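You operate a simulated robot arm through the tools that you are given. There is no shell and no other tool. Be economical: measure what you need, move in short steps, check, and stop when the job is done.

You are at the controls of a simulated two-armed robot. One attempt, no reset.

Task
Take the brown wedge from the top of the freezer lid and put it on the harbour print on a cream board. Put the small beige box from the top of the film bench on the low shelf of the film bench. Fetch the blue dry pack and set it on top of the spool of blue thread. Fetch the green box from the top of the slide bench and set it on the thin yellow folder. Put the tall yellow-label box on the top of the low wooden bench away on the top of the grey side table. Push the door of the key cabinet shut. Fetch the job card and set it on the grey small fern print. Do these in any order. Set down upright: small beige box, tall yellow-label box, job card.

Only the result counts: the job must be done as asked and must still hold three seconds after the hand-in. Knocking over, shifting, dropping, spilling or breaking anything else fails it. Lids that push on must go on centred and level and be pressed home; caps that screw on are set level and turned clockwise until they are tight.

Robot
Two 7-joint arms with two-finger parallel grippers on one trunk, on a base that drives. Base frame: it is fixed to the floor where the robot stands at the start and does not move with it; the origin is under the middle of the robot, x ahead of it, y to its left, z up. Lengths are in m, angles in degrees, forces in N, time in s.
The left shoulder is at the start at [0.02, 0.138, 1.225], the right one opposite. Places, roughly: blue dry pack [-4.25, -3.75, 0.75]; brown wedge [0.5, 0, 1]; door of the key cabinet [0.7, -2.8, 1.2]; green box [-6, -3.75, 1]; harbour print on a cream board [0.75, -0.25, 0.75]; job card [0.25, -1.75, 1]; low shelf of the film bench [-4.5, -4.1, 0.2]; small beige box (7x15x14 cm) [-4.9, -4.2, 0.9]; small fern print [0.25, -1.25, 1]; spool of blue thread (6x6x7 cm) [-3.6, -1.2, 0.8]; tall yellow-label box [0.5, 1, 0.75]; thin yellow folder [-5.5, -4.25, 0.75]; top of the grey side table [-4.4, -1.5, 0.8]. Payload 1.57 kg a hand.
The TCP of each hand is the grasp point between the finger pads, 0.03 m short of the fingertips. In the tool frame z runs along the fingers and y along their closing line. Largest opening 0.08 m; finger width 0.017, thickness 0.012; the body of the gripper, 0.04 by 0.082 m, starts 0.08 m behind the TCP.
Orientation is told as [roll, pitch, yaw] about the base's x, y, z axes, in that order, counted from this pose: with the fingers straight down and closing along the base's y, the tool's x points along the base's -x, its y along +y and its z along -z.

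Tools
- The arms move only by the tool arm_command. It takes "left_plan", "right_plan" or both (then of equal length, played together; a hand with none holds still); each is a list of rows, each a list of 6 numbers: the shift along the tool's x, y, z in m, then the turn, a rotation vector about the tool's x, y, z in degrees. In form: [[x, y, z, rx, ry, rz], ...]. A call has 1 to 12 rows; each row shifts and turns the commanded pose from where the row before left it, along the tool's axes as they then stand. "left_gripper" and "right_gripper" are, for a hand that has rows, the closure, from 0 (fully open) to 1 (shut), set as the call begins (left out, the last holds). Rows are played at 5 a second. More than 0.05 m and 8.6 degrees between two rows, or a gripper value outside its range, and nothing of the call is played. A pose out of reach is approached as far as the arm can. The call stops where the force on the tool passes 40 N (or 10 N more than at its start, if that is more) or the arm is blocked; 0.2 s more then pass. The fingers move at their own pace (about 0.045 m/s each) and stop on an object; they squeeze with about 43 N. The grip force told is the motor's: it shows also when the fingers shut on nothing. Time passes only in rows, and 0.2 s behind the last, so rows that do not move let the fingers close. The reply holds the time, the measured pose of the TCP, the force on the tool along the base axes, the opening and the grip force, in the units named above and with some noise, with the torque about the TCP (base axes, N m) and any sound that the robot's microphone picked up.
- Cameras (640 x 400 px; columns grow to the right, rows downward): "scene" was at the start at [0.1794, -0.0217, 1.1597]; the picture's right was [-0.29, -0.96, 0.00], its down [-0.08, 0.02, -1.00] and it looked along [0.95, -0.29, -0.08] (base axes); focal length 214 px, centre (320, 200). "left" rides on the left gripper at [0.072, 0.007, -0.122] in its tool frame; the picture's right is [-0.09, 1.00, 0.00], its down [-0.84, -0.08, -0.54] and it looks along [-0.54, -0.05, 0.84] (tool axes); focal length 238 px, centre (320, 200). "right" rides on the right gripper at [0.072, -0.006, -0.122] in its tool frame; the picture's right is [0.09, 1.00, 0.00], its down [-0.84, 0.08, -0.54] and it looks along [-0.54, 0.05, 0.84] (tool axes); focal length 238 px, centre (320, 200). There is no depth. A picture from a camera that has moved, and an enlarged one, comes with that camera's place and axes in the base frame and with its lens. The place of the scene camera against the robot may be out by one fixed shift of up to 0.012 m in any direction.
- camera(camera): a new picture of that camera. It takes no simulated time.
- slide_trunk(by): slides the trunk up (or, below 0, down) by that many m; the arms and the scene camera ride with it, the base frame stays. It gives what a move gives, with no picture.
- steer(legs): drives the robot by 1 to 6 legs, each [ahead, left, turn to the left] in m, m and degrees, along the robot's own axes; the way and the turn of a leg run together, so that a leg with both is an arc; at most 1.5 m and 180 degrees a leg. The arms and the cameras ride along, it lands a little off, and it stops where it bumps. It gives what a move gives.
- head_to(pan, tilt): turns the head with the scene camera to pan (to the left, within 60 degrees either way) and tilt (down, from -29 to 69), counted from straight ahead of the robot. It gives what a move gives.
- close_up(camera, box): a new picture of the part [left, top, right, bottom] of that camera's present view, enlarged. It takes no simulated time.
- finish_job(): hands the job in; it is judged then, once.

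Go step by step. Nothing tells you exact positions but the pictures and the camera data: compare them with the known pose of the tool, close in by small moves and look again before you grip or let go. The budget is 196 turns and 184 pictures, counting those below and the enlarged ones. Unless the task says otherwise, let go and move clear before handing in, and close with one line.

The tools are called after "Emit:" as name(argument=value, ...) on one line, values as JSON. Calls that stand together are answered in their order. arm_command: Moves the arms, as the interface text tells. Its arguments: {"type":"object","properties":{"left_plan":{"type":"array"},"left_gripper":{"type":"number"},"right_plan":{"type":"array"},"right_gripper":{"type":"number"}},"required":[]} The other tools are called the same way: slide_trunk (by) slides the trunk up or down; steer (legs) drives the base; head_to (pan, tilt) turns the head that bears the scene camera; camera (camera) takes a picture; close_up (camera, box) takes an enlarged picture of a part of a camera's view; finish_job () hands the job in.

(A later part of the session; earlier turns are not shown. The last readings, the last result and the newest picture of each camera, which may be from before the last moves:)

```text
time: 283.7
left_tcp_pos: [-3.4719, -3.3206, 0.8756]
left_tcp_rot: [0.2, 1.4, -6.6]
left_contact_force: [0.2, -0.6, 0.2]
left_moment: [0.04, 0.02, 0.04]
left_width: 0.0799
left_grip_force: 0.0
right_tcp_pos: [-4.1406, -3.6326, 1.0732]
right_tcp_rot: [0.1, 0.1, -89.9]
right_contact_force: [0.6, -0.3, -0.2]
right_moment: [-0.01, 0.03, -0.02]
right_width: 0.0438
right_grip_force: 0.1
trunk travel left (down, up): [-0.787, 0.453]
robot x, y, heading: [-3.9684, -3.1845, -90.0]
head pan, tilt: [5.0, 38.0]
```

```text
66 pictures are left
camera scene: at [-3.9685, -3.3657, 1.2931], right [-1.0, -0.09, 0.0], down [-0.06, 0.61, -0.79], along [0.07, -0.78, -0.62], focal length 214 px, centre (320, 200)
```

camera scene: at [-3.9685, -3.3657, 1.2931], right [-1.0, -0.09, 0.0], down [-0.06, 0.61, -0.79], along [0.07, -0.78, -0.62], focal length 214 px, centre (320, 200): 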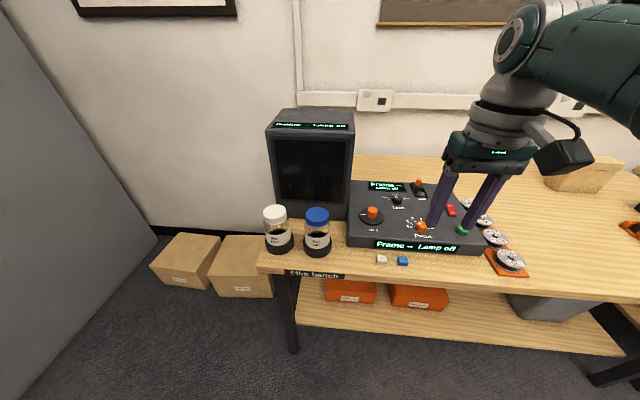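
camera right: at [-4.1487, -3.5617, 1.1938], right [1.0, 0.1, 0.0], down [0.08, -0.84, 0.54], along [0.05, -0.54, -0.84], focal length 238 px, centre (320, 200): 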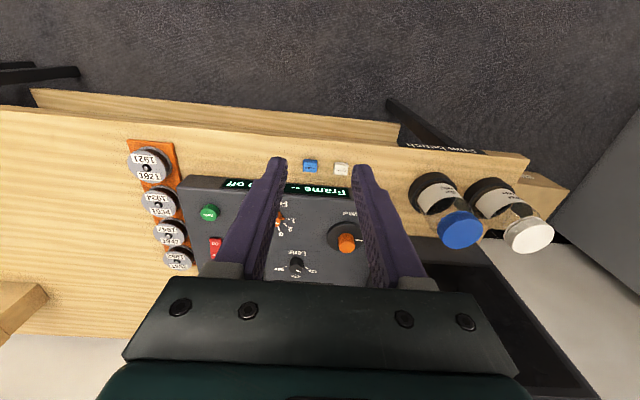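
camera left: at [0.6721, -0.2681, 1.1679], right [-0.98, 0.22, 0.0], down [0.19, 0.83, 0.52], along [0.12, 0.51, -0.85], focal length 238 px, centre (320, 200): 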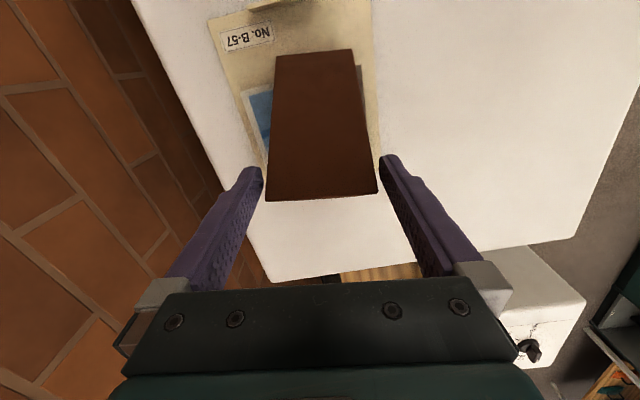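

Emit:
close_up(camera="right", box=[260, 130, 380, 205])

Emit:
close_up(camera="scene", box=[340, 225, 460, 300])

```text
5.33 times, centred on (320, 168) of right
camera zoom: at [-4.1487, -3.5617, 1.1938], right [1.0, 0.1, 0.0], down [0.08, -0.84, 0.54], along [0.05, -0.54, -0.84], focal length 1271 px, centre (320, 373)
```

zoom: 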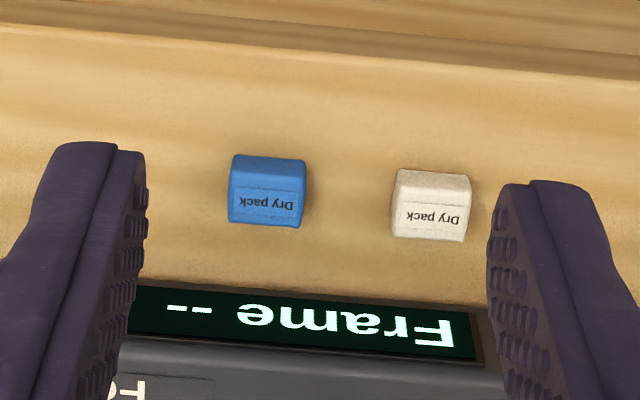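

```text
5.33 times, centred on (400, 262) of scene
camera zoom: at [-3.9685, -3.3657, 1.2931], right [-1.0, -0.09, 0.0], down [-0.06, 0.61, -0.79], along [0.07, -0.78, -0.62], focal length 1144 px, centre (-107, -133)
```

zoom: 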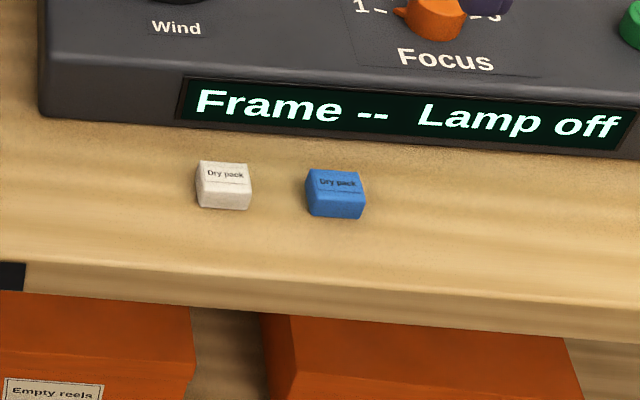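

The packs are about 2.5 cm wide with a 3 cm gap. I'll move over the blue one and lower in stages.

Emit:
steer(legs=[[0.115, -0.01, 0]])

Emit:
slide_trunk(by=-0.14)

Emit:
camera(camera="right")

Emit:
close_up(camera="right", box=[260, 130, 380, 205])

```text
time: 284.9
left_tcp_pos: [-3.4816, -3.4329, 0.8754]
left_tcp_rot: [0.3, 1.4, -6.9]
left_contact_force: [-0.2, -1.0, -0.6]
left_moment: [-0.02, -0.02, 0.02]
left_width: 0.08
left_grip_force: 0.2
right_tcp_pos: [-4.1517, -3.747, 1.0721]
right_tcp_rot: [0.2, 0.0, -89.8]
right_contact_force: [-0.6, 0.4, -0.6]
right_moment: [0.0, 0.02, 0.0]
right_width: 0.0443
right_grip_force: 0.1
trunk travel left (down, up): [-0.787, 0.453]
robot x, y, heading: [-3.9771, -3.3005, -89.7]
head pan, tilt: [5.0, 38.0]
```

```text
time: 286.6
left_tcp_pos: [-3.4815, -3.433, 0.7356]
left_tcp_rot: [0.3, 1.4, -6.7]
left_contact_force: [-0.4, -0.4, -0.5]
left_moment: [-0.04, 0.0, -0.01]
left_width: 0.08
left_grip_force: 0.0
right_tcp_pos: [-4.1505, -3.7449, 0.9327]
right_tcp_rot: [0.0, 0.0, -89.9]
right_contact_force: [0.5, 0.4, 0.5]
right_moment: [0.01, -0.01, -0.01]
right_width: 0.0439
right_grip_force: 0.3
trunk travel left (down, up): [-0.647, 0.593]
robot x, y, heading: [-3.9825, -3.2978, -89.9]
head pan, tilt: [5.0, 38.0]
```

```text
63 pictures are left
camera right: at [-4.1586, -3.6739, 1.0538], right [1.0, 0.09, 0.0], down [0.08, -0.84, 0.54], along [0.05, -0.54, -0.84], focal length 238 px, centre (320, 200)
```

right: 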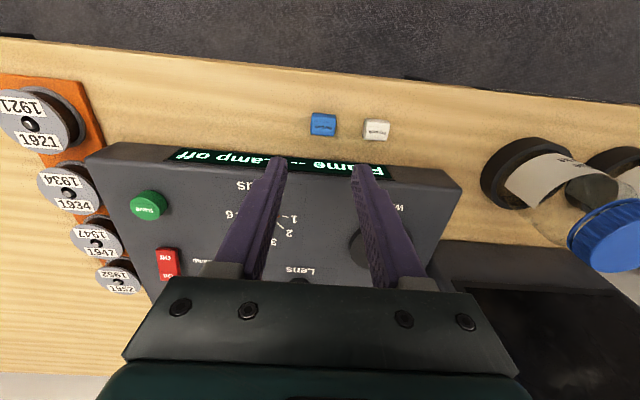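

```text
5.33 times, centred on (320, 168) of right
camera zoom: at [-4.1586, -3.6739, 1.0538], right [1.0, 0.09, 0.0], down [0.08, -0.84, 0.54], along [0.05, -0.54, -0.84], focal length 1271 px, centre (320, 373)
```

zoom: 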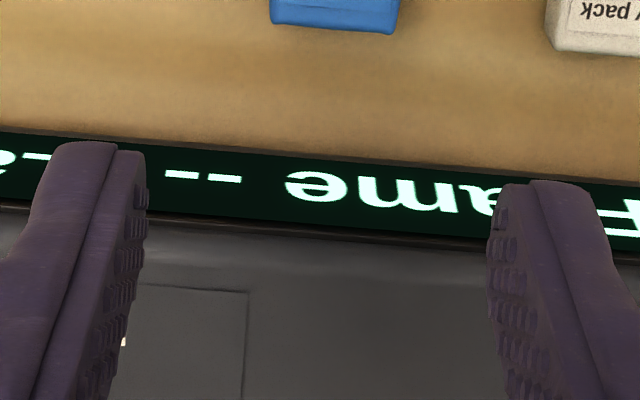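

Emit:
slide_trunk(by=-0.085)

Emit:
camera(camera="right")

Emit:
close_up(camera="scene", box=[340, 150, 560, 300])

```text
time: 287.8
left_tcp_pos: [-3.4815, -3.4332, 0.6502]
left_tcp_rot: [0.3, 1.4, -6.8]
left_contact_force: [0.5, -0.1, 0.0]
left_moment: [0.0, -0.01, -0.01]
left_width: 0.0802
left_grip_force: 0.1
right_tcp_pos: [-4.1518, -3.7464, 0.8482]
right_tcp_rot: [0.0, -0.1, -89.9]
right_contact_force: [0.7, -1.5, 0.6]
right_moment: [-0.01, 0.0, 0.01]
right_width: 0.0442
right_grip_force: 0.0
trunk travel left (down, up): [-0.562, 0.678]
robot x, y, heading: [-3.979, -3.2957, -89.6]
head pan, tilt: [5.0, 38.0]
```

```text
61 pictures are left
camera right: at [-4.1586, -3.6739, 0.9688], right [1.0, 0.09, 0.0], down [0.08, -0.84, 0.54], along [0.05, -0.54, -0.84], focal length 238 px, centre (320, 200)
```

right: 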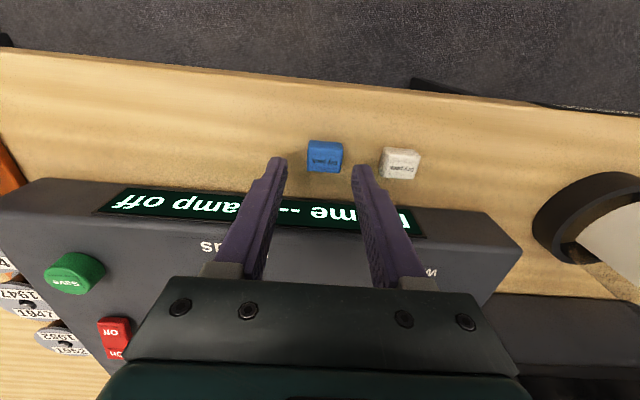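

```text
2.67 times, centred on (450, 225) of scene
camera zoom: at [-3.9781, -3.4783, 1.0681], right [-1.0, -0.09, 0.0], down [-0.06, 0.61, -0.79], along [0.07, -0.78, -0.62], focal length 572 px, centre (-27, 133)
```

zoom: 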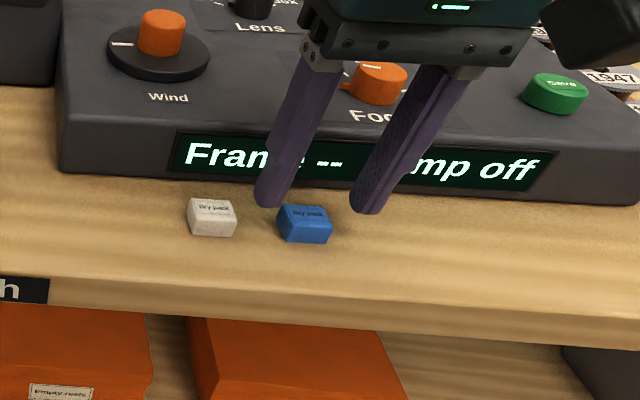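

Emit:
arm_command(right_plan=[[0.004, 0.0015, 0, 0, 0, 0], [0.004, 0.0015, 0.003, 0, 0, 0], [0, 0, 0.004, 0, 0, 0], [0, 0, 0, 0, 0, 0]])

Emit:
close_up(camera="scene", box=[390, 190, 510, 270])

Emit:
close_up(camera="right", box=[260, 120, 380, 195])

```text
time: 288.8
left_tcp_pos: [-3.4813, -3.4338, 0.6496]
left_tcp_rot: [0.3, 1.3, -6.7]
left_contact_force: [0.0, -1.0, 0.6]
left_moment: [0.0, -0.03, 0.01]
left_width: 0.08
left_grip_force: 0.0
right_tcp_pos: [-4.1477, -3.7373, 0.8401]
right_tcp_rot: [0.1, -0.1, -90.0]
right_contact_force: [0.4, -0.1, -0.6]
right_moment: [0.02, 0.02, -0.02]
right_width: 0.0443
right_grip_force: 0.1
trunk travel left (down, up): [-0.562, 0.678]
robot x, y, heading: [-3.9781, -3.2959, -89.7]
head pan, tilt: [5.0, 38.0]
```

```text
5.00 times, centred on (450, 230) of scene
camera zoom: at [-3.9781, -3.4782, 1.0681], right [-1.0, -0.09, 0.0], down [-0.06, 0.61, -0.79], along [0.07, -0.78, -0.62], focal length 1072 px, centre (-330, 50)
```

zoom: 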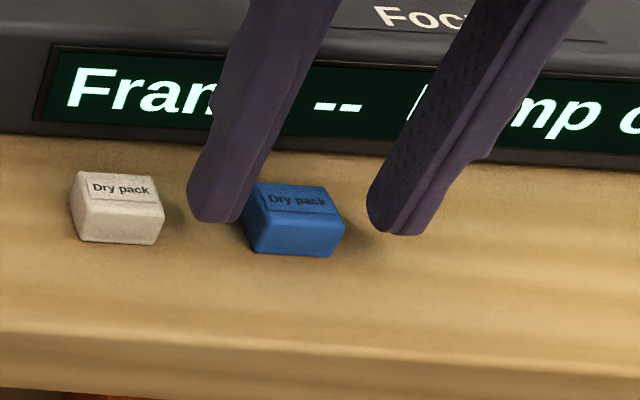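

```text
5.33 times, centred on (320, 158) of right
camera zoom: at [-4.1557, -3.6662, 0.9617], right [1.0, 0.09, 0.0], down [0.08, -0.84, 0.54], along [0.05, -0.54, -0.84], focal length 1271 px, centre (320, 427)
```

zoom: 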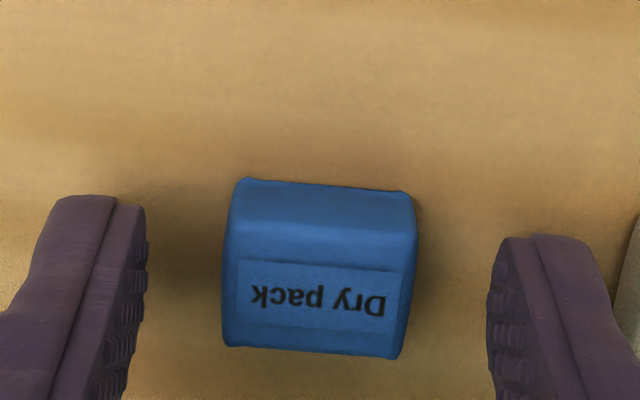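

Emit:
arm_command(right_plan=[[0, 0, 0.003, 0, 0, 0], [0, 0, 0.003, 0, 0, 0], [0, 0, 0.003, 0, 0, 0], [0, 0, 0, 0, 0, 0]])

Emit:
close_up(camera="scene", box=[390, 190, 510, 270])

```text
time: 289.8
left_tcp_pos: [-3.4829, -3.4329, 0.6509]
left_tcp_rot: [0.4, 1.4, -6.7]
left_contact_force: [0.2, -0.5, -0.6]
left_moment: [-0.04, -0.02, 0.0]
left_width: 0.0798
left_grip_force: 0.1
right_tcp_pos: [-4.1476, -3.7369, 0.831]
right_tcp_rot: [0.1, 0.0, -89.9]
right_contact_force: [0.0, -0.1, 0.4]
right_moment: [-0.03, 0.01, -0.01]
right_width: 0.0438
right_grip_force: 0.0
trunk travel left (down, up): [-0.562, 0.678]
robot x, y, heading: [-3.9789, -3.298, -89.7]
head pan, tilt: [5.0, 38.0]
```

```text
5.00 times, centred on (450, 230) of scene
camera zoom: at [-3.9781, -3.4782, 1.0681], right [-1.0, -0.09, 0.0], down [-0.06, 0.61, -0.79], along [0.07, -0.78, -0.62], focal length 1072 px, centre (-330, 50)
```

zoom: 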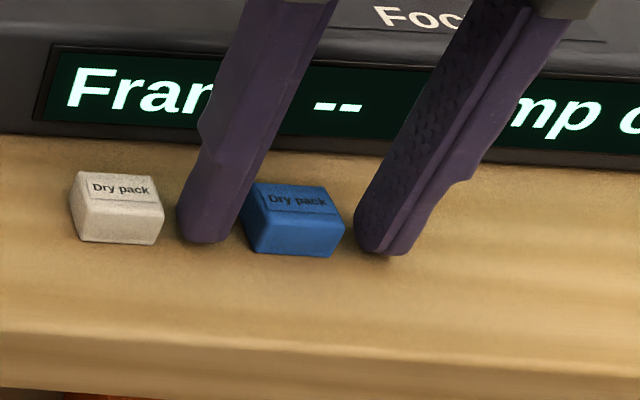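

Fingers straddle the blue pack near the bench. Close and lift.

Emit:
arm_command(right_plan=[[0, 0, 0.002, 0, 0, 0], [0, 0, 0, 0, 0, 0], [0, 0, 0, 0, 0, 0], [0, 0, 0, 0, 0, 0]], right_gripper=1)

Emit:
slide_trunk(by=0.2)

Emit:
camera(camera="right")

```text
time: 290.8
left_tcp_pos: [-3.4817, -3.4332, 0.6501]
left_tcp_rot: [0.3, 1.4, -6.8]
left_contact_force: [-0.5, -0.5, 0.1]
left_moment: [0.02, 0.01, -0.01]
left_width: 0.0801
left_grip_force: 0.1
right_tcp_pos: [-4.1477, -3.7379, 0.8302]
right_tcp_rot: [0.0, 0.0, -89.9]
right_contact_force: [0.5, 0.3, 1.4]
right_moment: [-0.01, 0.02, -0.04]
right_width: 0.0239
right_grip_force: 36.3
trunk travel left (down, up): [-0.562, 0.678]
robot x, y, heading: [-3.9769, -3.2982, -89.5]
head pan, tilt: [5.0, 38.0]
```

```text
time: 293.0
left_tcp_pos: [-3.4805, -3.4341, 0.85]
left_tcp_rot: [0.3, 1.4, -6.7]
left_contact_force: [-0.2, -0.1, 0.5]
left_moment: [0.02, 0.0, -0.01]
left_width: 0.0801
left_grip_force: 0.0
right_tcp_pos: [-4.1475, -3.7372, 1.0305]
right_tcp_rot: [0.1, 0.0, -89.8]
right_contact_force: [-0.4, -0.4, 0.4]
right_moment: [-0.04, 0.01, 0.03]
right_width: 0.0239
right_grip_force: 35.7
trunk travel left (down, up): [-0.762, 0.478]
robot x, y, heading: [-3.9811, -3.2957, -89.8]
head pan, tilt: [5.0, 38.0]
```

```text
56 pictures are left
camera right: at [-4.1552, -3.6663, 1.1509], right [1.0, 0.09, 0.0], down [0.08, -0.84, 0.54], along [0.05, -0.54, -0.84], focal length 238 px, centre (320, 200)
```

right: 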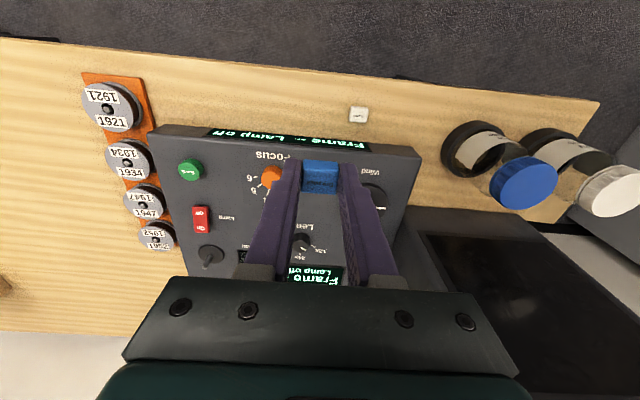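

The blue pack is held. Driving back around the white table to the thread spools.

Emit:
steer(legs=[[-0.9, 0, 0], [0, 1.05, 0], [0, 1.05, 0], [-1.45, 0, 0], [-0.4, 0, 0]])

Emit:
steer(legs=[[0, -1.4, 0]])

Emit:
camera(camera="scene")

```text
time: 316.8
left_tcp_pos: [-1.3563, -0.6863, 0.85]
left_tcp_rot: [0.1, 1.5, -7.6]
left_contact_force: [0.1, -0.4, 0.1]
left_moment: [-0.01, 0.01, 0.0]
left_width: 0.08
left_grip_force: 0.1
right_tcp_pos: [-2.0258, -0.9836, 1.0302]
right_tcp_rot: [0.2, 0.0, -90.4]
right_contact_force: [1.2, 0.1, -0.1]
right_moment: [0.01, 0.01, -0.01]
right_width: 0.0237
right_grip_force: 35.8
trunk travel left (down, up): [-0.762, 0.478]
robot x, y, heading: [-1.853, -0.5446, -90.3]
head pan, tilt: [5.0, 38.0]
```

```text
time: 323.8
left_tcp_pos: [-2.7742, -0.6742, 0.8498]
left_tcp_rot: [0.2, 1.4, -7.8]
left_contact_force: [0.0, 0.9, 0.5]
left_moment: [0.0, 0.01, 0.0]
left_width: 0.0799
left_grip_force: 0.1
right_tcp_pos: [-3.445, -0.9679, 1.0305]
right_tcp_rot: [0.1, 0.0, -90.8]
right_contact_force: [-0.6, -0.5, 0.0]
right_moment: [-0.02, 0.0, 0.0]
right_width: 0.0237
right_grip_force: 35.3
trunk travel left (down, up): [-0.762, 0.478]
robot x, y, heading: [-3.2668, -0.5321, -90.9]
head pan, tilt: [5.0, 38.0]
```

```text
55 pictures are left
camera scene: at [-3.271, -0.7113, 1.2681], right [-1.0, -0.07, 0.0], down [-0.05, 0.61, -0.79], along [0.06, -0.79, -0.62], focal length 214 px, centre (320, 200)
```

scene: 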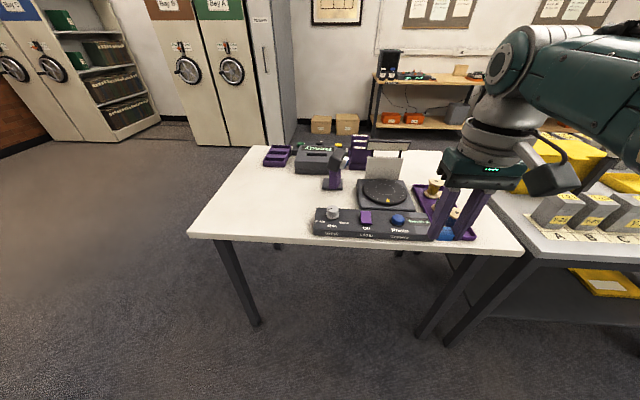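

Emit:
steer(legs=[[0, -0.17, 0.8], [0.2, 0, 0]])

Emit:
camera(camera="right")

Emit:
close_up(camera="scene", box=[360, 120, 560, 270])

```text
time: 326.5
left_tcp_pos: [-2.9405, -0.8663, 0.8504]
left_tcp_rot: [0.2, 1.3, -7.1]
left_contact_force: [-0.9, -0.1, -0.4]
left_moment: [-0.01, 0.0, 0.02]
left_width: 0.0801
left_grip_force: 0.0
right_tcp_pos: [-3.6059, -1.168, 1.0296]
right_tcp_rot: [0.1, -0.1, -90.2]
right_contact_force: [-0.9, 0.9, -0.7]
right_moment: [-0.02, 0.0, -0.01]
right_width: 0.0238
right_grip_force: 35.6
trunk travel left (down, up): [-0.762, 0.478]
robot x, y, heading: [-3.4364, -0.7267, -90.2]
head pan, tilt: [5.0, 38.0]
```

```text
54 pictures are left
camera right: at [-3.6144, -1.0967, 1.1509], right [1.0, 0.09, 0.0], down [0.07, -0.84, 0.54], along [0.05, -0.54, -0.84], focal length 238 px, centre (320, 200)
```

right: 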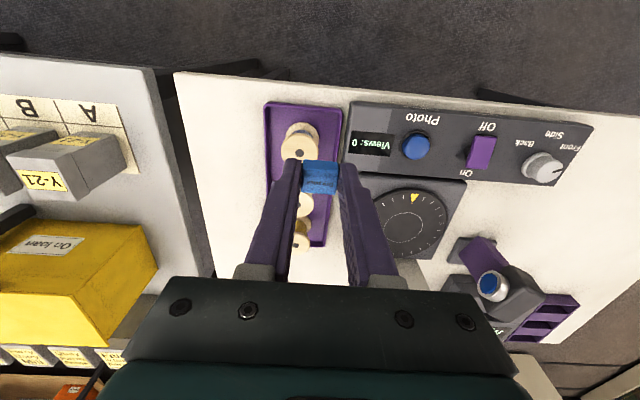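

```text
2.67 times, centred on (460, 195) of scene
camera zoom: at [-3.4365, -0.9096, 1.2681], right [-1.0, -0.09, 0.0], down [-0.05, 0.61, -0.79], along [0.07, -0.79, -0.62], focal length 572 px, centre (-53, 213)
```

zoom: 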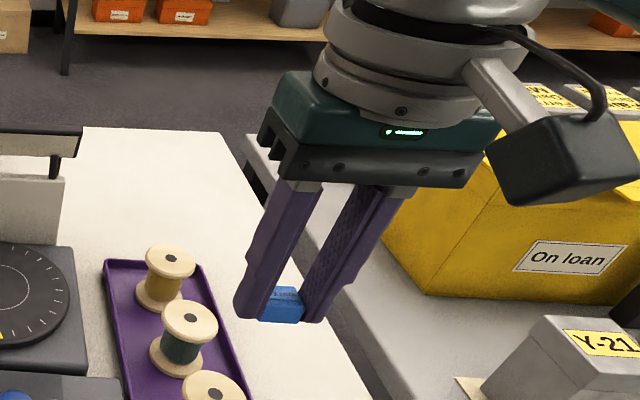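

Emit:
close_up(camera="right", box=[250, 90, 370, 180])

```text
4.44 times, centred on (310, 135) of right
camera zoom: at [-3.6144, -1.0967, 1.1509], right [1.0, 0.09, 0.0], down [0.07, -0.84, 0.54], along [0.05, -0.54, -0.84], focal length 1059 px, centre (364, 489)
```

zoom: 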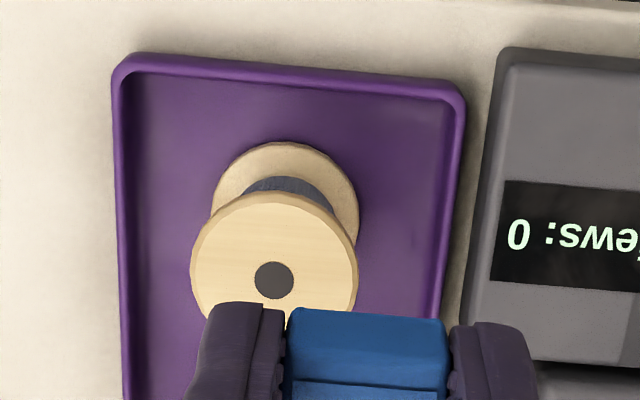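

The blue spool's top center is at (-3.63,-1.215), z≈0.858. Moving over it.

Emit:
steer(legs=[[0.047, -0.0235, 0]])

Emit:
slide_trunk(by=-0.11)

Emit:
close_up(camera="right", box=[250, 110, 390, 220])

Emit:
close_up(camera="scene", box=[380, 160, 540, 280])

```text
time: 327.4
left_tcp_pos: [-2.9632, -0.9136, 0.849]
left_tcp_rot: [0.4, 1.3, -7.0]
left_contact_force: [0.3, 0.1, 0.0]
left_moment: [-0.01, 0.01, 0.01]
left_width: 0.0798
left_grip_force: 0.0
right_tcp_pos: [-3.6303, -1.2138, 1.0299]
right_tcp_rot: [0.1, 0.0, -90.2]
right_contact_force: [0.3, 0.3, 0.4]
right_moment: [0.02, 0.02, 0.0]
right_width: 0.0237
right_grip_force: 35.7
trunk travel left (down, up): [-0.762, 0.478]
robot x, y, heading: [-3.4577, -0.7731, -89.9]
head pan, tilt: [5.0, 38.0]
```

```text
time: 328.8
left_tcp_pos: [-2.9618, -0.9142, 0.7398]
left_tcp_rot: [0.4, 1.4, -7.1]
left_contact_force: [0.4, 0.3, 0.4]
left_moment: [0.0, -0.01, 0.03]
left_width: 0.0801
left_grip_force: 0.0
right_tcp_pos: [-3.6306, -1.2138, 0.9194]
right_tcp_rot: [0.1, 0.0, -90.2]
right_contact_force: [-0.3, -0.1, 0.5]
right_moment: [0.02, 0.03, 0.01]
right_width: 0.0236
right_grip_force: 36.1
trunk travel left (down, up): [-0.652, 0.588]
robot x, y, heading: [-3.4604, -0.773, -89.9]
head pan, tilt: [5.0, 38.0]
```

```text
3.64 times, centred on (320, 165) of right
camera zoom: at [-3.6373, -1.1429, 1.0408], right [1.0, 0.09, 0.0], down [0.07, -0.84, 0.54], along [0.05, -0.54, -0.84], focal length 867 px, centre (320, 327)
```

zoom: 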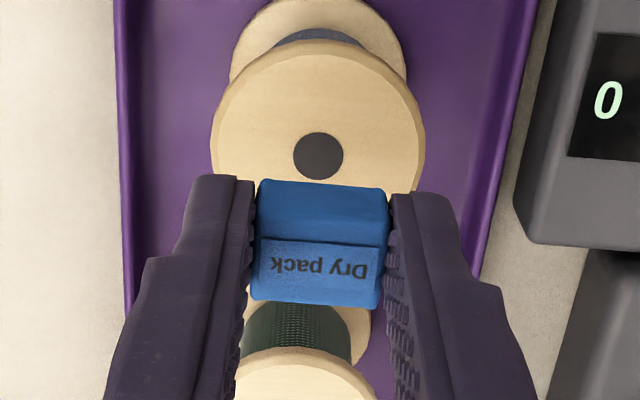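

```text
3.33 times, centred on (460, 220) of scene
camera zoom: at [-3.4594, -0.9558, 1.1582], right [-1.0, -0.09, 0.0], down [-0.05, 0.61, -0.79], along [0.07, -0.79, -0.62], focal length 715 px, centre (-147, 133)
```

zoom: 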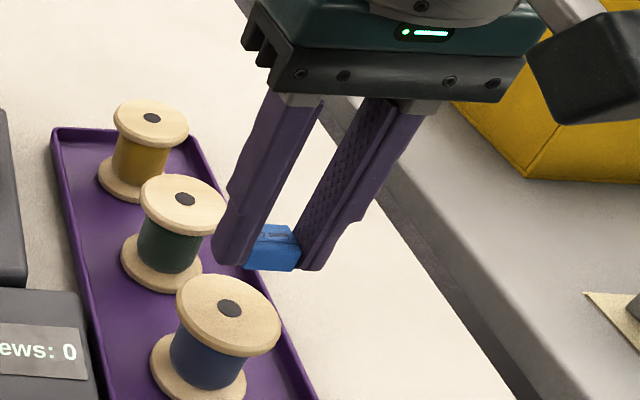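

Emit:
arm_command(right_plan=[[-0.004, 0, 0, 0, 0, 0], [0, 0, 0, 0, 0, 0]])

Emit:
slide_trunk(by=-0.028)

Emit:
close_up(camera="scene", box=[380, 160, 540, 280])

Emit:
close_up(camera="right", box=[250, 110, 390, 220])

```text
time: 329.4
left_tcp_pos: [-2.9619, -0.9134, 0.7403]
left_tcp_rot: [0.3, 1.4, -7.1]
left_contact_force: [-1.2, 0.1, -0.2]
left_moment: [-0.04, -0.01, 0.02]
left_width: 0.0798
left_grip_force: 0.0
right_tcp_pos: [-3.6298, -1.2192, 0.9206]
right_tcp_rot: [0.1, 0.0, -90.2]
right_contact_force: [-0.4, -0.4, -0.2]
right_moment: [0.02, -0.01, 0.0]
right_width: 0.024
right_grip_force: 35.6
trunk travel left (down, up): [-0.652, 0.588]
robot x, y, heading: [-3.4589, -0.7729, -90.0]
head pan, tilt: [5.0, 38.0]
```

```text
time: 330.1
left_tcp_pos: [-2.9633, -0.9125, 0.7125]
left_tcp_rot: [0.3, 1.5, -7.1]
left_contact_force: [-0.2, -0.3, -0.3]
left_moment: [0.0, 0.01, 0.02]
left_width: 0.08
left_grip_force: 0.0
right_tcp_pos: [-3.6309, -1.2185, 0.8921]
right_tcp_rot: [0.2, 0.0, -90.3]
right_contact_force: [0.8, -0.6, -0.2]
right_moment: [0.0, 0.0, -0.03]
right_width: 0.0238
right_grip_force: 35.6
trunk travel left (down, up): [-0.624, 0.616]
robot x, y, heading: [-3.4571, -0.7714, -90.1]
head pan, tilt: [5.0, 38.0]
```

```text
3.33 times, centred on (460, 220) of scene
camera zoom: at [-3.4594, -0.9558, 1.1301], right [-1.0, -0.09, 0.0], down [-0.05, 0.61, -0.79], along [0.07, -0.79, -0.62], focal length 715 px, centre (-147, 133)
```

zoom: 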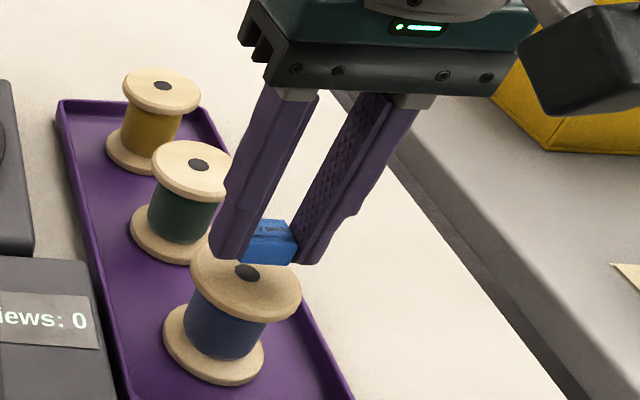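

```text
3.64 times, centred on (320, 165) of right
camera zoom: at [-3.6373, -1.1468, 1.0125], right [1.0, 0.09, 0.0], down [0.07, -0.84, 0.54], along [0.05, -0.54, -0.84], focal length 867 px, centre (320, 327)
```

zoom: 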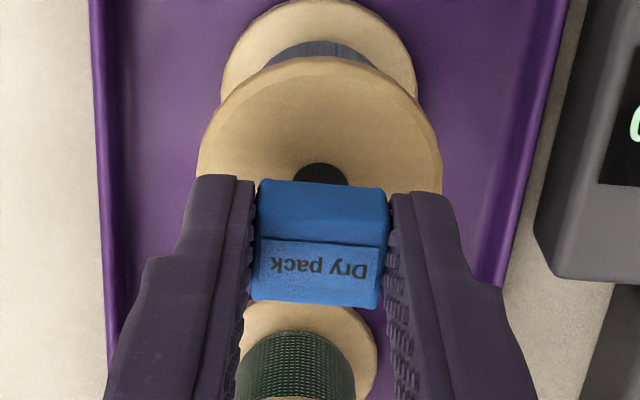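

Emit:
slide_trunk(by=-0.006)

Emit:
slide_trunk(by=-0.003)

Emit:
close_up(camera="scene", box=[380, 160, 540, 280])

```text
time: 330.7
left_tcp_pos: [-2.9616, -0.913, 0.7058]
left_tcp_rot: [0.3, 1.4, -7.1]
left_contact_force: [-0.9, -0.3, -0.9]
left_moment: [-0.01, -0.01, 0.01]
left_width: 0.0804
left_grip_force: 0.1
right_tcp_pos: [-3.6302, -1.2186, 0.8856]
right_tcp_rot: [0.1, 0.1, -90.2]
right_contact_force: [0.2, 0.5, 0.3]
right_moment: [-0.01, 0.0, -0.04]
right_width: 0.0239
right_grip_force: 36.0
trunk travel left (down, up): [-0.618, 0.622]
robot x, y, heading: [-3.4569, -0.7751, -89.6]
head pan, tilt: [5.0, 38.0]
```

```text
time: 331.2
left_tcp_pos: [-2.9632, -0.9135, 0.7025]
left_tcp_rot: [0.3, 1.3, -7.0]
left_contact_force: [-0.4, 0.4, 0.0]
left_moment: [0.04, 0.02, -0.01]
left_width: 0.0801
left_grip_force: 0.1
right_tcp_pos: [-3.6291, -1.2188, 0.8836]
right_tcp_rot: [0.2, 0.0, -90.1]
right_contact_force: [-0.4, 0.3, -1.0]
right_moment: [0.01, 0.01, 0.0]
right_width: 0.0235
right_grip_force: 35.7
trunk travel left (down, up): [-0.615, 0.625]
robot x, y, heading: [-3.4574, -0.7717, -90.1]
head pan, tilt: [5.0, 38.0]
```

```text
3.33 times, centred on (460, 220) of scene
camera zoom: at [-3.4594, -0.9557, 1.1211], right [-1.0, -0.09, 0.0], down [-0.05, 0.61, -0.79], along [0.07, -0.79, -0.62], focal length 715 px, centre (-147, 133)
```

zoom: 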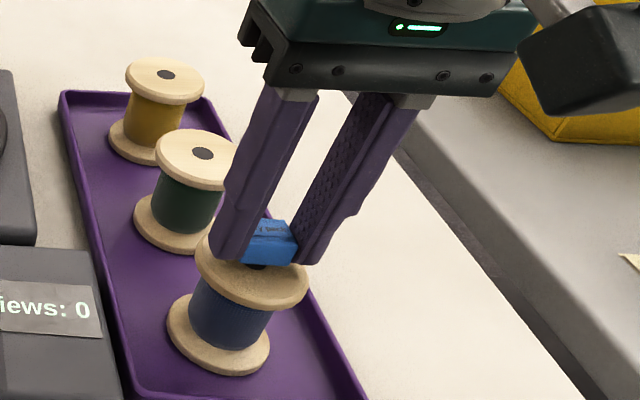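

Very near. A few more 2 mm steps until contact.

Emit:
slide_trunk(by=-0.002)

Emit:
slide_trunk(by=-0.002)

Emit:
slide_trunk(by=-0.002)

Emit:
close_up(camera="scene", box=[380, 160, 540, 280])

```text
time: 331.7
left_tcp_pos: [-2.9624, -0.9131, 0.7004]
left_tcp_rot: [0.3, 1.4, -7.1]
left_contact_force: [-0.9, -0.2, 0.0]
left_moment: [0.04, -0.02, -0.02]
left_width: 0.0799
left_grip_force: 0.1
right_tcp_pos: [-3.6296, -1.2189, 0.8811]
right_tcp_rot: [0.0, 0.0, -90.2]
right_contact_force: [0.5, -0.1, -0.3]
right_moment: [0.02, 0.0, 0.0]
right_width: 0.0237
right_grip_force: 36.0
trunk travel left (down, up): [-0.613, 0.627]
robot x, y, heading: [-3.4585, -0.7729, -89.7]
head pan, tilt: [5.0, 38.0]
```

```text
time: 332.2
left_tcp_pos: [-2.9635, -0.9138, 0.6995]
left_tcp_rot: [0.3, 1.5, -7.1]
left_contact_force: [-0.9, 0.5, -0.2]
left_moment: [0.0, 0.01, 0.01]
left_width: 0.0803
left_grip_force: 0.0
right_tcp_pos: [-3.6286, -1.2188, 0.8791]
right_tcp_rot: [0.1, 0.0, -90.2]
right_contact_force: [0.0, 0.4, -0.5]
right_moment: [-0.01, -0.01, -0.04]
right_width: 0.0239
right_grip_force: 36.0
trunk travel left (down, up): [-0.611, 0.629]
robot x, y, heading: [-3.4598, -0.7766, -90.1]
head pan, tilt: [5.0, 38.0]
```

```text
time: 332.8
left_tcp_pos: [-2.9627, -0.9129, 0.6972]
left_tcp_rot: [0.3, 1.4, -7.2]
left_contact_force: [0.1, 0.8, 0.3]
left_moment: [0.01, -0.03, 0.01]
left_width: 0.0801
left_grip_force: 0.0
right_tcp_pos: [-3.6294, -1.2186, 0.8767]
right_tcp_rot: [0.1, 0.0, -90.2]
right_contact_force: [0.1, 0.9, 1.2]
right_moment: [-0.03, 0.02, 0.0]
right_width: 0.0235
right_grip_force: 36.3
trunk travel left (down, up): [-0.609, 0.631]
robot x, y, heading: [-3.4589, -0.7766, -90.1]
head pan, tilt: [5.0, 38.0]
```

```text
3.33 times, centred on (460, 220) of scene
camera zoom: at [-3.4595, -0.9557, 1.1151], right [-1.0, -0.09, 0.0], down [-0.05, 0.61, -0.79], along [0.07, -0.79, -0.62], focal length 715 px, centre (-147, 133)
```

zoom: 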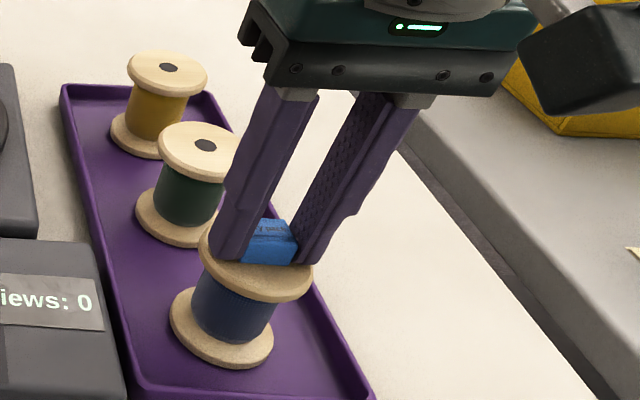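

Emit:
slide_trunk(by=-0.002)

Emit:
slide_trunk(by=-0.001)

```text
time: 333.3
left_tcp_pos: [-2.9643, -0.913, 0.6948]
left_tcp_rot: [0.2, 1.5, -7.1]
left_contact_force: [-0.2, -1.0, 0.4]
left_moment: [0.02, 0.0, 0.01]
left_width: 0.0801
left_grip_force: 0.1
right_tcp_pos: [-3.629, -1.2194, 0.876]
right_tcp_rot: [0.1, -0.1, -90.2]
right_contact_force: [2.2, 7.4, 20.2]
right_moment: [0.24, -0.05, -0.03]
right_width: 0.0238
right_grip_force: 36.2
trunk travel left (down, up): [-0.607, 0.633]
robot x, y, heading: [-3.458, -0.7704, -90.0]
head pan, tilt: [5.0, 38.0]
```

```text
time: 333.8
left_tcp_pos: [-2.9638, -0.914, 0.6939]
left_tcp_rot: [0.3, 1.5, -7.1]
left_contact_force: [0.8, 0.0, -0.5]
left_moment: [-0.01, -0.01, 0.02]
left_width: 0.08
left_grip_force: 0.1
right_tcp_pos: [-3.6303, -1.2202, 0.8772]
right_tcp_rot: [0.1, -0.2, -90.2]
right_contact_force: [3.5, 10.9, 37.6]
right_moment: [0.39, -0.12, -0.02]
right_width: 0.0237
right_grip_force: 36.3
trunk travel left (down, up): [-0.606, 0.634]
robot x, y, heading: [-3.4595, -0.7772, -89.7]
head pan, tilt: [5.0, 38.0]
```

Emit:
slide_trunk(by=0.002)

Emit:
arm_command(right_plan=[[0, 0, 0, 0, 0, 0], [0, 0, 0, 0, 0, 0], [0, 0, 0, 0, 0, 0]], right_gripper=0.4)

Emit:
slide_trunk(by=0.15)

Emit:
close_up(camera="scene", box=[380, 160, 540, 290])

```text
time: 334.3
left_tcp_pos: [-2.9632, -0.915, 0.6956]
left_tcp_rot: [0.1, 1.5, -7.1]
left_contact_force: [1.0, 0.8, -0.5]
left_moment: [-0.01, -0.02, 0.02]
left_width: 0.0797
left_grip_force: 0.1
right_tcp_pos: [-3.6307, -1.2207, 0.8757]
right_tcp_rot: [0.1, -0.1, -90.2]
right_contact_force: [2.5, 3.4, 22.6]
right_moment: [0.11, -0.06, 0.01]
right_width: 0.0238
right_grip_force: 35.8
trunk travel left (down, up): [-0.608, 0.632]
robot x, y, heading: [-3.4598, -0.7735, -90.1]
head pan, tilt: [5.0, 38.0]
```

```text
time: 335.1
left_tcp_pos: [-2.9632, -0.9152, 0.6962]
left_tcp_rot: [0.2, 1.5, -7.1]
left_contact_force: [-0.4, -0.3, 0.0]
left_moment: [-0.01, 0.0, -0.02]
left_width: 0.0798
left_grip_force: 0.1
right_tcp_pos: [-3.6316, -1.2204, 0.8773]
right_tcp_rot: [0.0, -0.1, -90.2]
right_contact_force: [-0.7, -1.3, 14.3]
right_moment: [0.02, 0.01, 0.04]
right_width: 0.042
right_grip_force: 0.0
trunk travel left (down, up): [-0.608, 0.632]
robot x, y, heading: [-3.4637, -0.7794, -90.0]
head pan, tilt: [5.0, 38.0]
```

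```text
time: 336.9
left_tcp_pos: [-2.9626, -0.9137, 0.8457]
left_tcp_rot: [0.3, 1.5, -7.0]
left_contact_force: [-0.2, 0.4, -0.3]
left_moment: [0.01, -0.01, 0.01]
left_width: 0.0797
left_grip_force: 0.1
right_tcp_pos: [-3.631, -1.2171, 1.0263]
right_tcp_rot: [0.1, 0.0, -90.2]
right_contact_force: [0.1, 0.0, 0.0]
right_moment: [0.01, -0.04, 0.0]
right_width: 0.0481
right_grip_force: 0.1
trunk travel left (down, up): [-0.758, 0.482]
robot x, y, heading: [-3.4584, -0.7806, -89.9]
head pan, tilt: [5.0, 38.0]
```

```text
3.08 times, centred on (460, 225) of scene
camera zoom: at [-3.4595, -0.9557, 1.2641], right [-1.0, -0.09, 0.0], down [-0.05, 0.61, -0.79], along [0.07, -0.79, -0.62], focal length 660 px, centre (-111, 123)
```

zoom: 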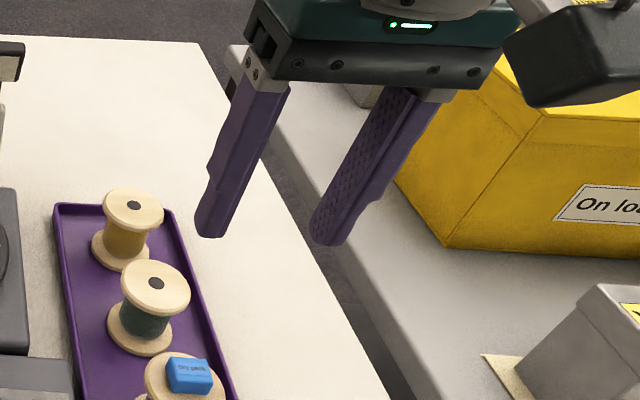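

The blue pack sits on the blue spool. Back to the film bench for the beige box.

Emit:
steer(legs=[[-0.3, 0, 0], [0, 1.5, 0], [1.4, 0, 0], [0.55, 0, 0]])

Emit:
steer(legs=[[0, -1.4, 0], [0, -1.4, 0]])

Emit:
head_to(pan=0, tilt=25)

Emit:
camera(camera="scene")

```text
time: 355.4
left_tcp_pos: [-1.5698, -2.6307, 0.8467]
left_tcp_rot: [0.3, 1.6, -9.6]
left_contact_force: [0.4, -0.3, 0.2]
left_moment: [-0.02, -0.01, 0.02]
left_width: 0.08
left_grip_force: 0.0
right_tcp_pos: [-2.25, -2.9056, 1.0257]
right_tcp_rot: [0.1, 0.0, -92.8]
right_contact_force: [0.0, -0.7, 0.8]
right_moment: [-0.02, 0.01, -0.03]
right_width: 0.048
right_grip_force: 0.1
trunk travel left (down, up): [-0.758, 0.482]
robot x, y, heading: [-2.0608, -2.47, -92.6]
head pan, tilt: [5.0, 38.0]
```

```text
time: 368.9
left_tcp_pos: [-4.3693, -2.4959, 0.8457]
left_tcp_rot: [0.3, 1.5, -10.8]
left_contact_force: [-0.9, -0.6, -0.2]
left_moment: [0.03, 0.03, 0.02]
left_width: 0.0803
left_grip_force: 0.1
right_tcp_pos: [-5.0537, -2.756, 1.0261]
right_tcp_rot: [0.1, 0.0, -93.8]
right_contact_force: [-0.4, 0.3, -0.4]
right_moment: [-0.02, 0.0, 0.02]
right_width: 0.0478
right_grip_force: 0.2
trunk travel left (down, up): [-0.758, 0.482]
robot x, y, heading: [-4.858, -2.3245, -93.8]
head pan, tilt: [5.0, 38.0]
```

```text
time: 369.7
left_tcp_pos: [-4.3686, -2.497, 0.8455]
left_tcp_rot: [0.3, 1.5, -10.8]
left_contact_force: [0.5, -0.6, 0.9]
left_moment: [0.0, -0.01, 0.03]
left_width: 0.0801
left_grip_force: 0.0
right_tcp_pos: [-5.0544, -2.7568, 1.0257]
right_tcp_rot: [0.1, 0.0, -93.9]
right_contact_force: [0.4, -0.4, 0.3]
right_moment: [-0.01, 0.02, 0.01]
right_width: 0.0483
right_grip_force: 0.1
trunk travel left (down, up): [-0.758, 0.482]
robot x, y, heading: [-4.8585, -2.3259, -93.6]
head pan, tilt: [0.0, 25.0]
```

```text
44 pictures are left
camera scene: at [-4.8756, -2.5123, 1.2844], right [-1.0, 0.07, 0.0], down [0.03, 0.42, -0.91], along [-0.06, -0.9, -0.42], focal length 214 px, centre (320, 200)
```

scene: 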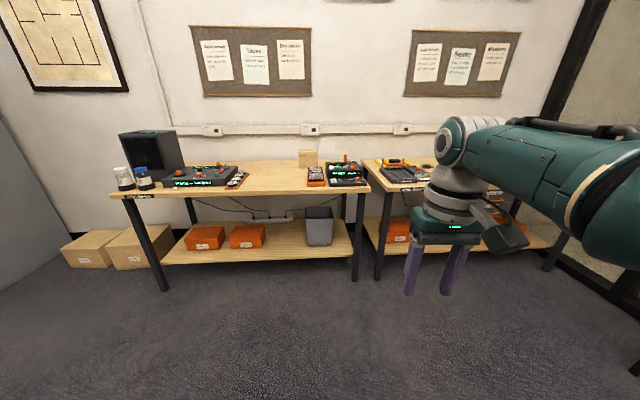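

The beige box stands at the rear of the film bench near (-4.89,-4.2), its long side facing me. The left hand already closes front-to-back, so I'll swap arms: tuck the right one and bring the left forward.

Emit:
arm_command(left_plan=[[0.0285, -0.029, -0.018, 0, 0, 0], [0.0285, -0.029, -0.018, 0, 0, 0], [0.0285, -0.029, -0.018, 0, 0, 0], [0.0285, -0.029, -0.018, 0, 0, 0], [0.0285, -0.029, -0.018, 0, 0, 0], [0.0285, -0.029, -0.018, 0, 0, 0], [0.0285, -0.029, -0.018, 0, 0, 0], [0.0285, -0.029, -0.018, 0, 0, 0], [0.0285, -0.029, -0.018, 0, 0, 0], [0.0285, -0.029, -0.018, 0, 0, 0], [0, 0, 0, 0, 0, 0]], right_plan=[[0.031, -0.033, 0.018, 0, 0, 0], [0.031, -0.033, 0.018, 0, 0, 0], [0.031, -0.033, 0.018, 0, 0, 0], [0.031, -0.033, 0.018, 0, 0, 0], [0.031, -0.033, 0.018, 0, 0, 0], [0.031, -0.033, 0.018, 0, 0, 0], [0.031, -0.033, 0.018, 0, 0, 0], [0.031, -0.033, 0.018, 0, 0, 0], [0.031, -0.033, 0.018, 0, 0, 0], [0, 0, 0, 0, 0, 0], [0, 0, 0, 0, 0, 0]])

Emit:
steer(legs=[[0.7, -0.12, 3.7]])

Emit:
head_to(pan=0, tilt=38)

Emit:
camera(camera="scene")

```text
time: 372.1
left_tcp_pos: [-4.6497, -2.7685, 0.9651]
left_tcp_rot: [0.4, 1.4, -10.7]
left_contact_force: [-1.1, 0.2, 0.2]
left_moment: [0.01, 0.0, 0.02]
left_width: 0.0798
left_grip_force: 0.1
left hand out of reach, approached as far as the arm can: row 1, 2, 3, 4, 5, 6, 7, 9, 10
right_tcp_pos: [-5.334, -2.4579, 0.8624]
right_tcp_rot: [0.1, 0.0, -93.9]
right_contact_force: [0.5, 1.2, 0.8]
right_moment: [-0.03, -0.04, 0.01]
right_width: 0.0478
right_grip_force: 0.1
trunk travel left (down, up): [-0.758, 0.482]
robot x, y, heading: [-4.8503, -2.3243, -93.8]
head pan, tilt: [0.0, 25.0]
```

```text
time: 376.0
left_tcp_pos: [-4.7601, -3.4564, 0.9654]
left_tcp_rot: [0.3, 1.4, -6.8]
left_contact_force: [0.4, 0.1, 0.2]
left_moment: [0.0, 0.0, -0.01]
left_width: 0.0799
left_grip_force: 0.0
right_tcp_pos: [-5.4634, -3.1945, 0.8618]
right_tcp_rot: [0.0, 0.1, -90.0]
right_contact_force: [-0.6, -0.2, -0.1]
right_moment: [0.01, 0.01, 0.0]
right_width: 0.048
right_grip_force: 0.0
trunk travel left (down, up): [-0.758, 0.482]
robot x, y, heading: [-4.9965, -3.0284, -89.8]
head pan, tilt: [0.0, 25.0]
```

```text
time: 376.8
left_tcp_pos: [-4.7597, -3.4565, 0.9654]
left_tcp_rot: [0.2, 1.4, -6.8]
left_contact_force: [0.3, -0.5, 0.1]
left_moment: [-0.05, -0.02, 0.03]
left_width: 0.0801
left_grip_force: 0.0
right_tcp_pos: [-5.4642, -3.194, 0.8626]
right_tcp_rot: [0.1, 0.0, -90.0]
right_contact_force: [0.4, 0.0, 0.2]
right_moment: [0.03, 0.02, -0.02]
right_width: 0.048
right_grip_force: 0.1
trunk travel left (down, up): [-0.758, 0.482]
robot x, y, heading: [-4.9938, -3.0292, -89.7]
head pan, tilt: [0.0, 38.0]
```

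```text
43 pictures are left
camera scene: at [-5.0039, -3.2099, 1.2642], right [-1.0, 0.0, 0.0], down [0.0, 0.62, -0.79], along [0.0, -0.79, -0.62], focal length 214 px, centre (320, 200)
```

scene: 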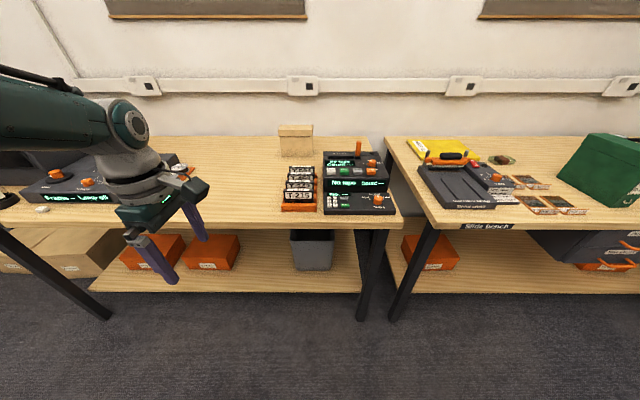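

Emit:
close_up(camera="scene", box=[250, 100, 470, 230])

Emit:
close_up(camera="scene", box=[380, 110, 640, 270])

```text
2.91 times, centred on (360, 165) of scene
camera zoom: at [-5.0039, -3.2099, 1.2642], right [-1.0, 0.0, 0.0], down [0.0, 0.62, -0.79], along [0.0, -0.79, -0.62], focal length 624 px, centre (204, 302)
```

zoom: 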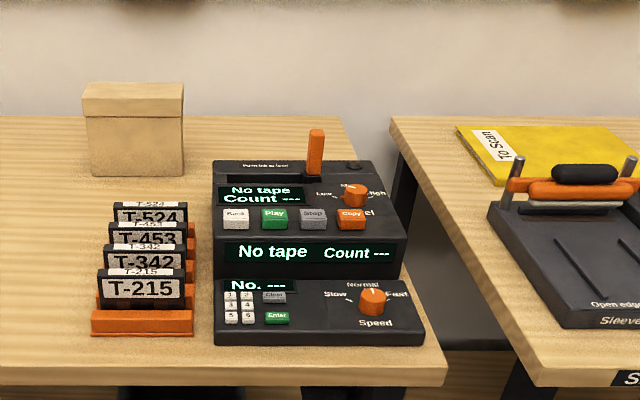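

```text
2.46 times, centred on (510, 190) of scene
camera zoom: at [-5.0039, -3.2099, 1.2642], right [-1.0, 0.0, 0.0], down [0.0, 0.62, -0.79], along [0.0, -0.79, -0.62], focal length 528 px, centre (-148, 225)
```

zoom: 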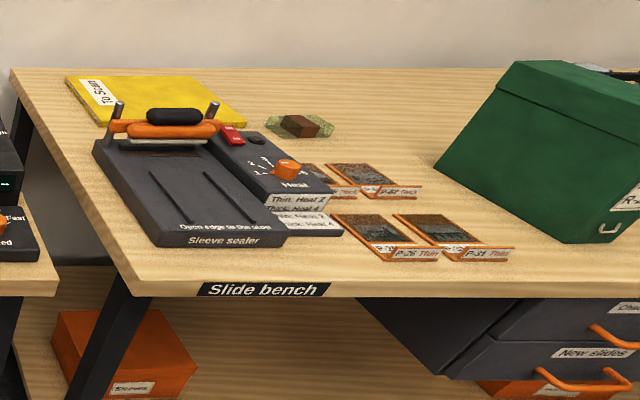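

The beige box is at center (-4.897,-4.163), 0.07 deep in y, top z≈0.935. I'll tuck the right arm further back, align the left hand to close along y, and raise it before moving in.

Emit:
slide_trunk(by=0.08)

Emit:
arm_command(left_plan=[[0.0377, -0.022, 0, 0, 0, -3.4], [0.0377, -0.022, 0, 0, 0, -3.4], [0, 0, 0, 0, 0, 0], [0, 0, 0, 0, 0, 0], [0, 0, 0, 0, 0, 0], [0, 0, 0, 0, 0, 0], [0, 0, 0, 0, 0, 0]], right_plan=[[0.04, 0, -0.02, 0, 0, 0], [0.04, 0, -0.02, 0, 0, 0], [0.04, 0, -0.02, 0, 0, 0], [0.04, 0, -0.02, 0, 0, 0], [0.04, 0, -0.02, 0, 0, 0], [0.04, 0, 0, 0, 0, 0], [0, 0, 0, 0, 0, 0]])

```text
time: 377.9
left_tcp_pos: [-4.7599, -3.4556, 1.0459]
left_tcp_rot: [0.3, 1.4, -6.8]
left_contact_force: [0.5, 0.5, 0.1]
left_moment: [-0.01, 0.0, -0.01]
left_width: 0.08
left_grip_force: 0.1
right_tcp_pos: [-5.4641, -3.1929, 0.943]
right_tcp_rot: [0.1, 0.1, -89.9]
right_contact_force: [-0.3, -1.0, -0.3]
right_moment: [0.01, -0.01, 0.02]
right_width: 0.048
right_grip_force: 0.2
trunk travel left (down, up): [-0.838, 0.402]
robot x, y, heading: [-4.9989, -3.0303, -89.9]
head pan, tilt: [0.0, 38.0]
```

```text
time: 379.5
left_tcp_pos: [-4.8278, -3.4635, 1.059]
left_tcp_rot: [0.7, 1.4, 0.0]
left_contact_force: [0.8, -0.5, -0.8]
left_moment: [0.0, -0.01, -0.01]
left_width: 0.08
left_grip_force: 0.1
left hand out of reach, approached as far as the arm can: row 1, 2
right_tcp_pos: [-5.4627, -2.9528, 1.0416]
right_tcp_rot: [0.1, -0.1, -90.0]
right_contact_force: [-0.1, -0.1, -0.1]
right_moment: [-0.01, -0.03, 0.0]
right_width: 0.0481
right_grip_force: 0.0
trunk travel left (down, up): [-0.838, 0.402]
robot x, y, heading: [-4.9989, -3.0291, -90.0]
head pan, tilt: [0.0, 38.0]
```

Emit:
arm_command(left_plan=[[0, -0.005, 0.025, 0, 0, 0], [0, -0.015, 0.025, 0, 0, 0], [0, -0.02, 0, 0, 0, 0], [0, -0.02, 0, 0, 0, 0], [0, 0, 0, 0, 0, 0]])

Emit:
steer(legs=[[0.45, -0.065, 0]])

Emit:
camera(camera="left")

```text
time: 380.7
left_tcp_pos: [-4.826, -3.4583, 1.0453]
left_tcp_rot: [0.5, 1.5, 0.0]
left_contact_force: [0.3, -0.2, 1.0]
left_moment: [-0.02, 0.0, -0.01]
left_width: 0.08
left_grip_force: 0.0
left hand out of reach, approached as far as the arm can: row 1, 2, 3, 4
right_tcp_pos: [-5.4618, -2.9532, 1.0426]
right_tcp_rot: [0.0, 0.1, -89.9]
right_contact_force: [0.2, -0.9, -0.3]
right_moment: [0.0, -0.01, -0.02]
right_width: 0.0479
right_grip_force: 0.2
trunk travel left (down, up): [-0.838, 0.402]
robot x, y, heading: [-4.9973, -3.0292, -89.6]
head pan, tilt: [0.0, 38.0]
```

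```text
time: 383.5
left_tcp_pos: [-4.8876, -3.913, 1.0443]
left_tcp_rot: [0.5, 1.4, 0.2]
left_contact_force: [-0.1, 0.3, -0.3]
left_moment: [0.01, 0.05, -0.02]
left_width: 0.08
left_grip_force: 0.1
right_tcp_pos: [-5.5255, -3.4115, 1.0416]
right_tcp_rot: [0.1, 0.0, -89.7]
right_contact_force: [0.1, 0.4, 0.0]
right_moment: [0.01, 0.03, -0.02]
right_width: 0.0481
right_grip_force: 0.1
trunk travel left (down, up): [-0.838, 0.402]
robot x, y, heading: [-5.0594, -3.4874, -89.6]
head pan, tilt: [0.0, 38.0]
```

```text
40 pictures are left
camera left: at [-4.9567, -3.9091, 1.1665], right [0.09, 1.0, 0.01], down [0.85, -0.08, 0.52], along [0.52, -0.04, -0.85], focal length 238 px, centre (320, 200)
```

left: 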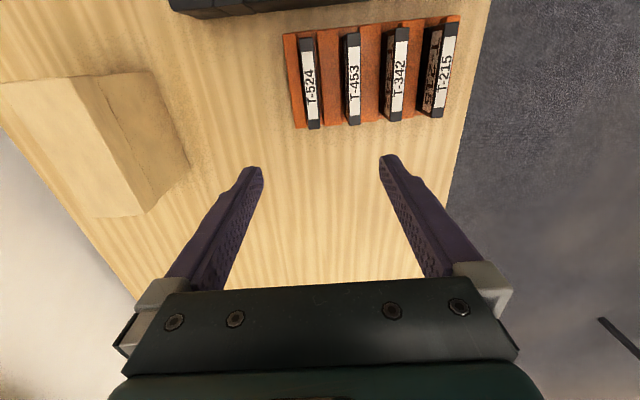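

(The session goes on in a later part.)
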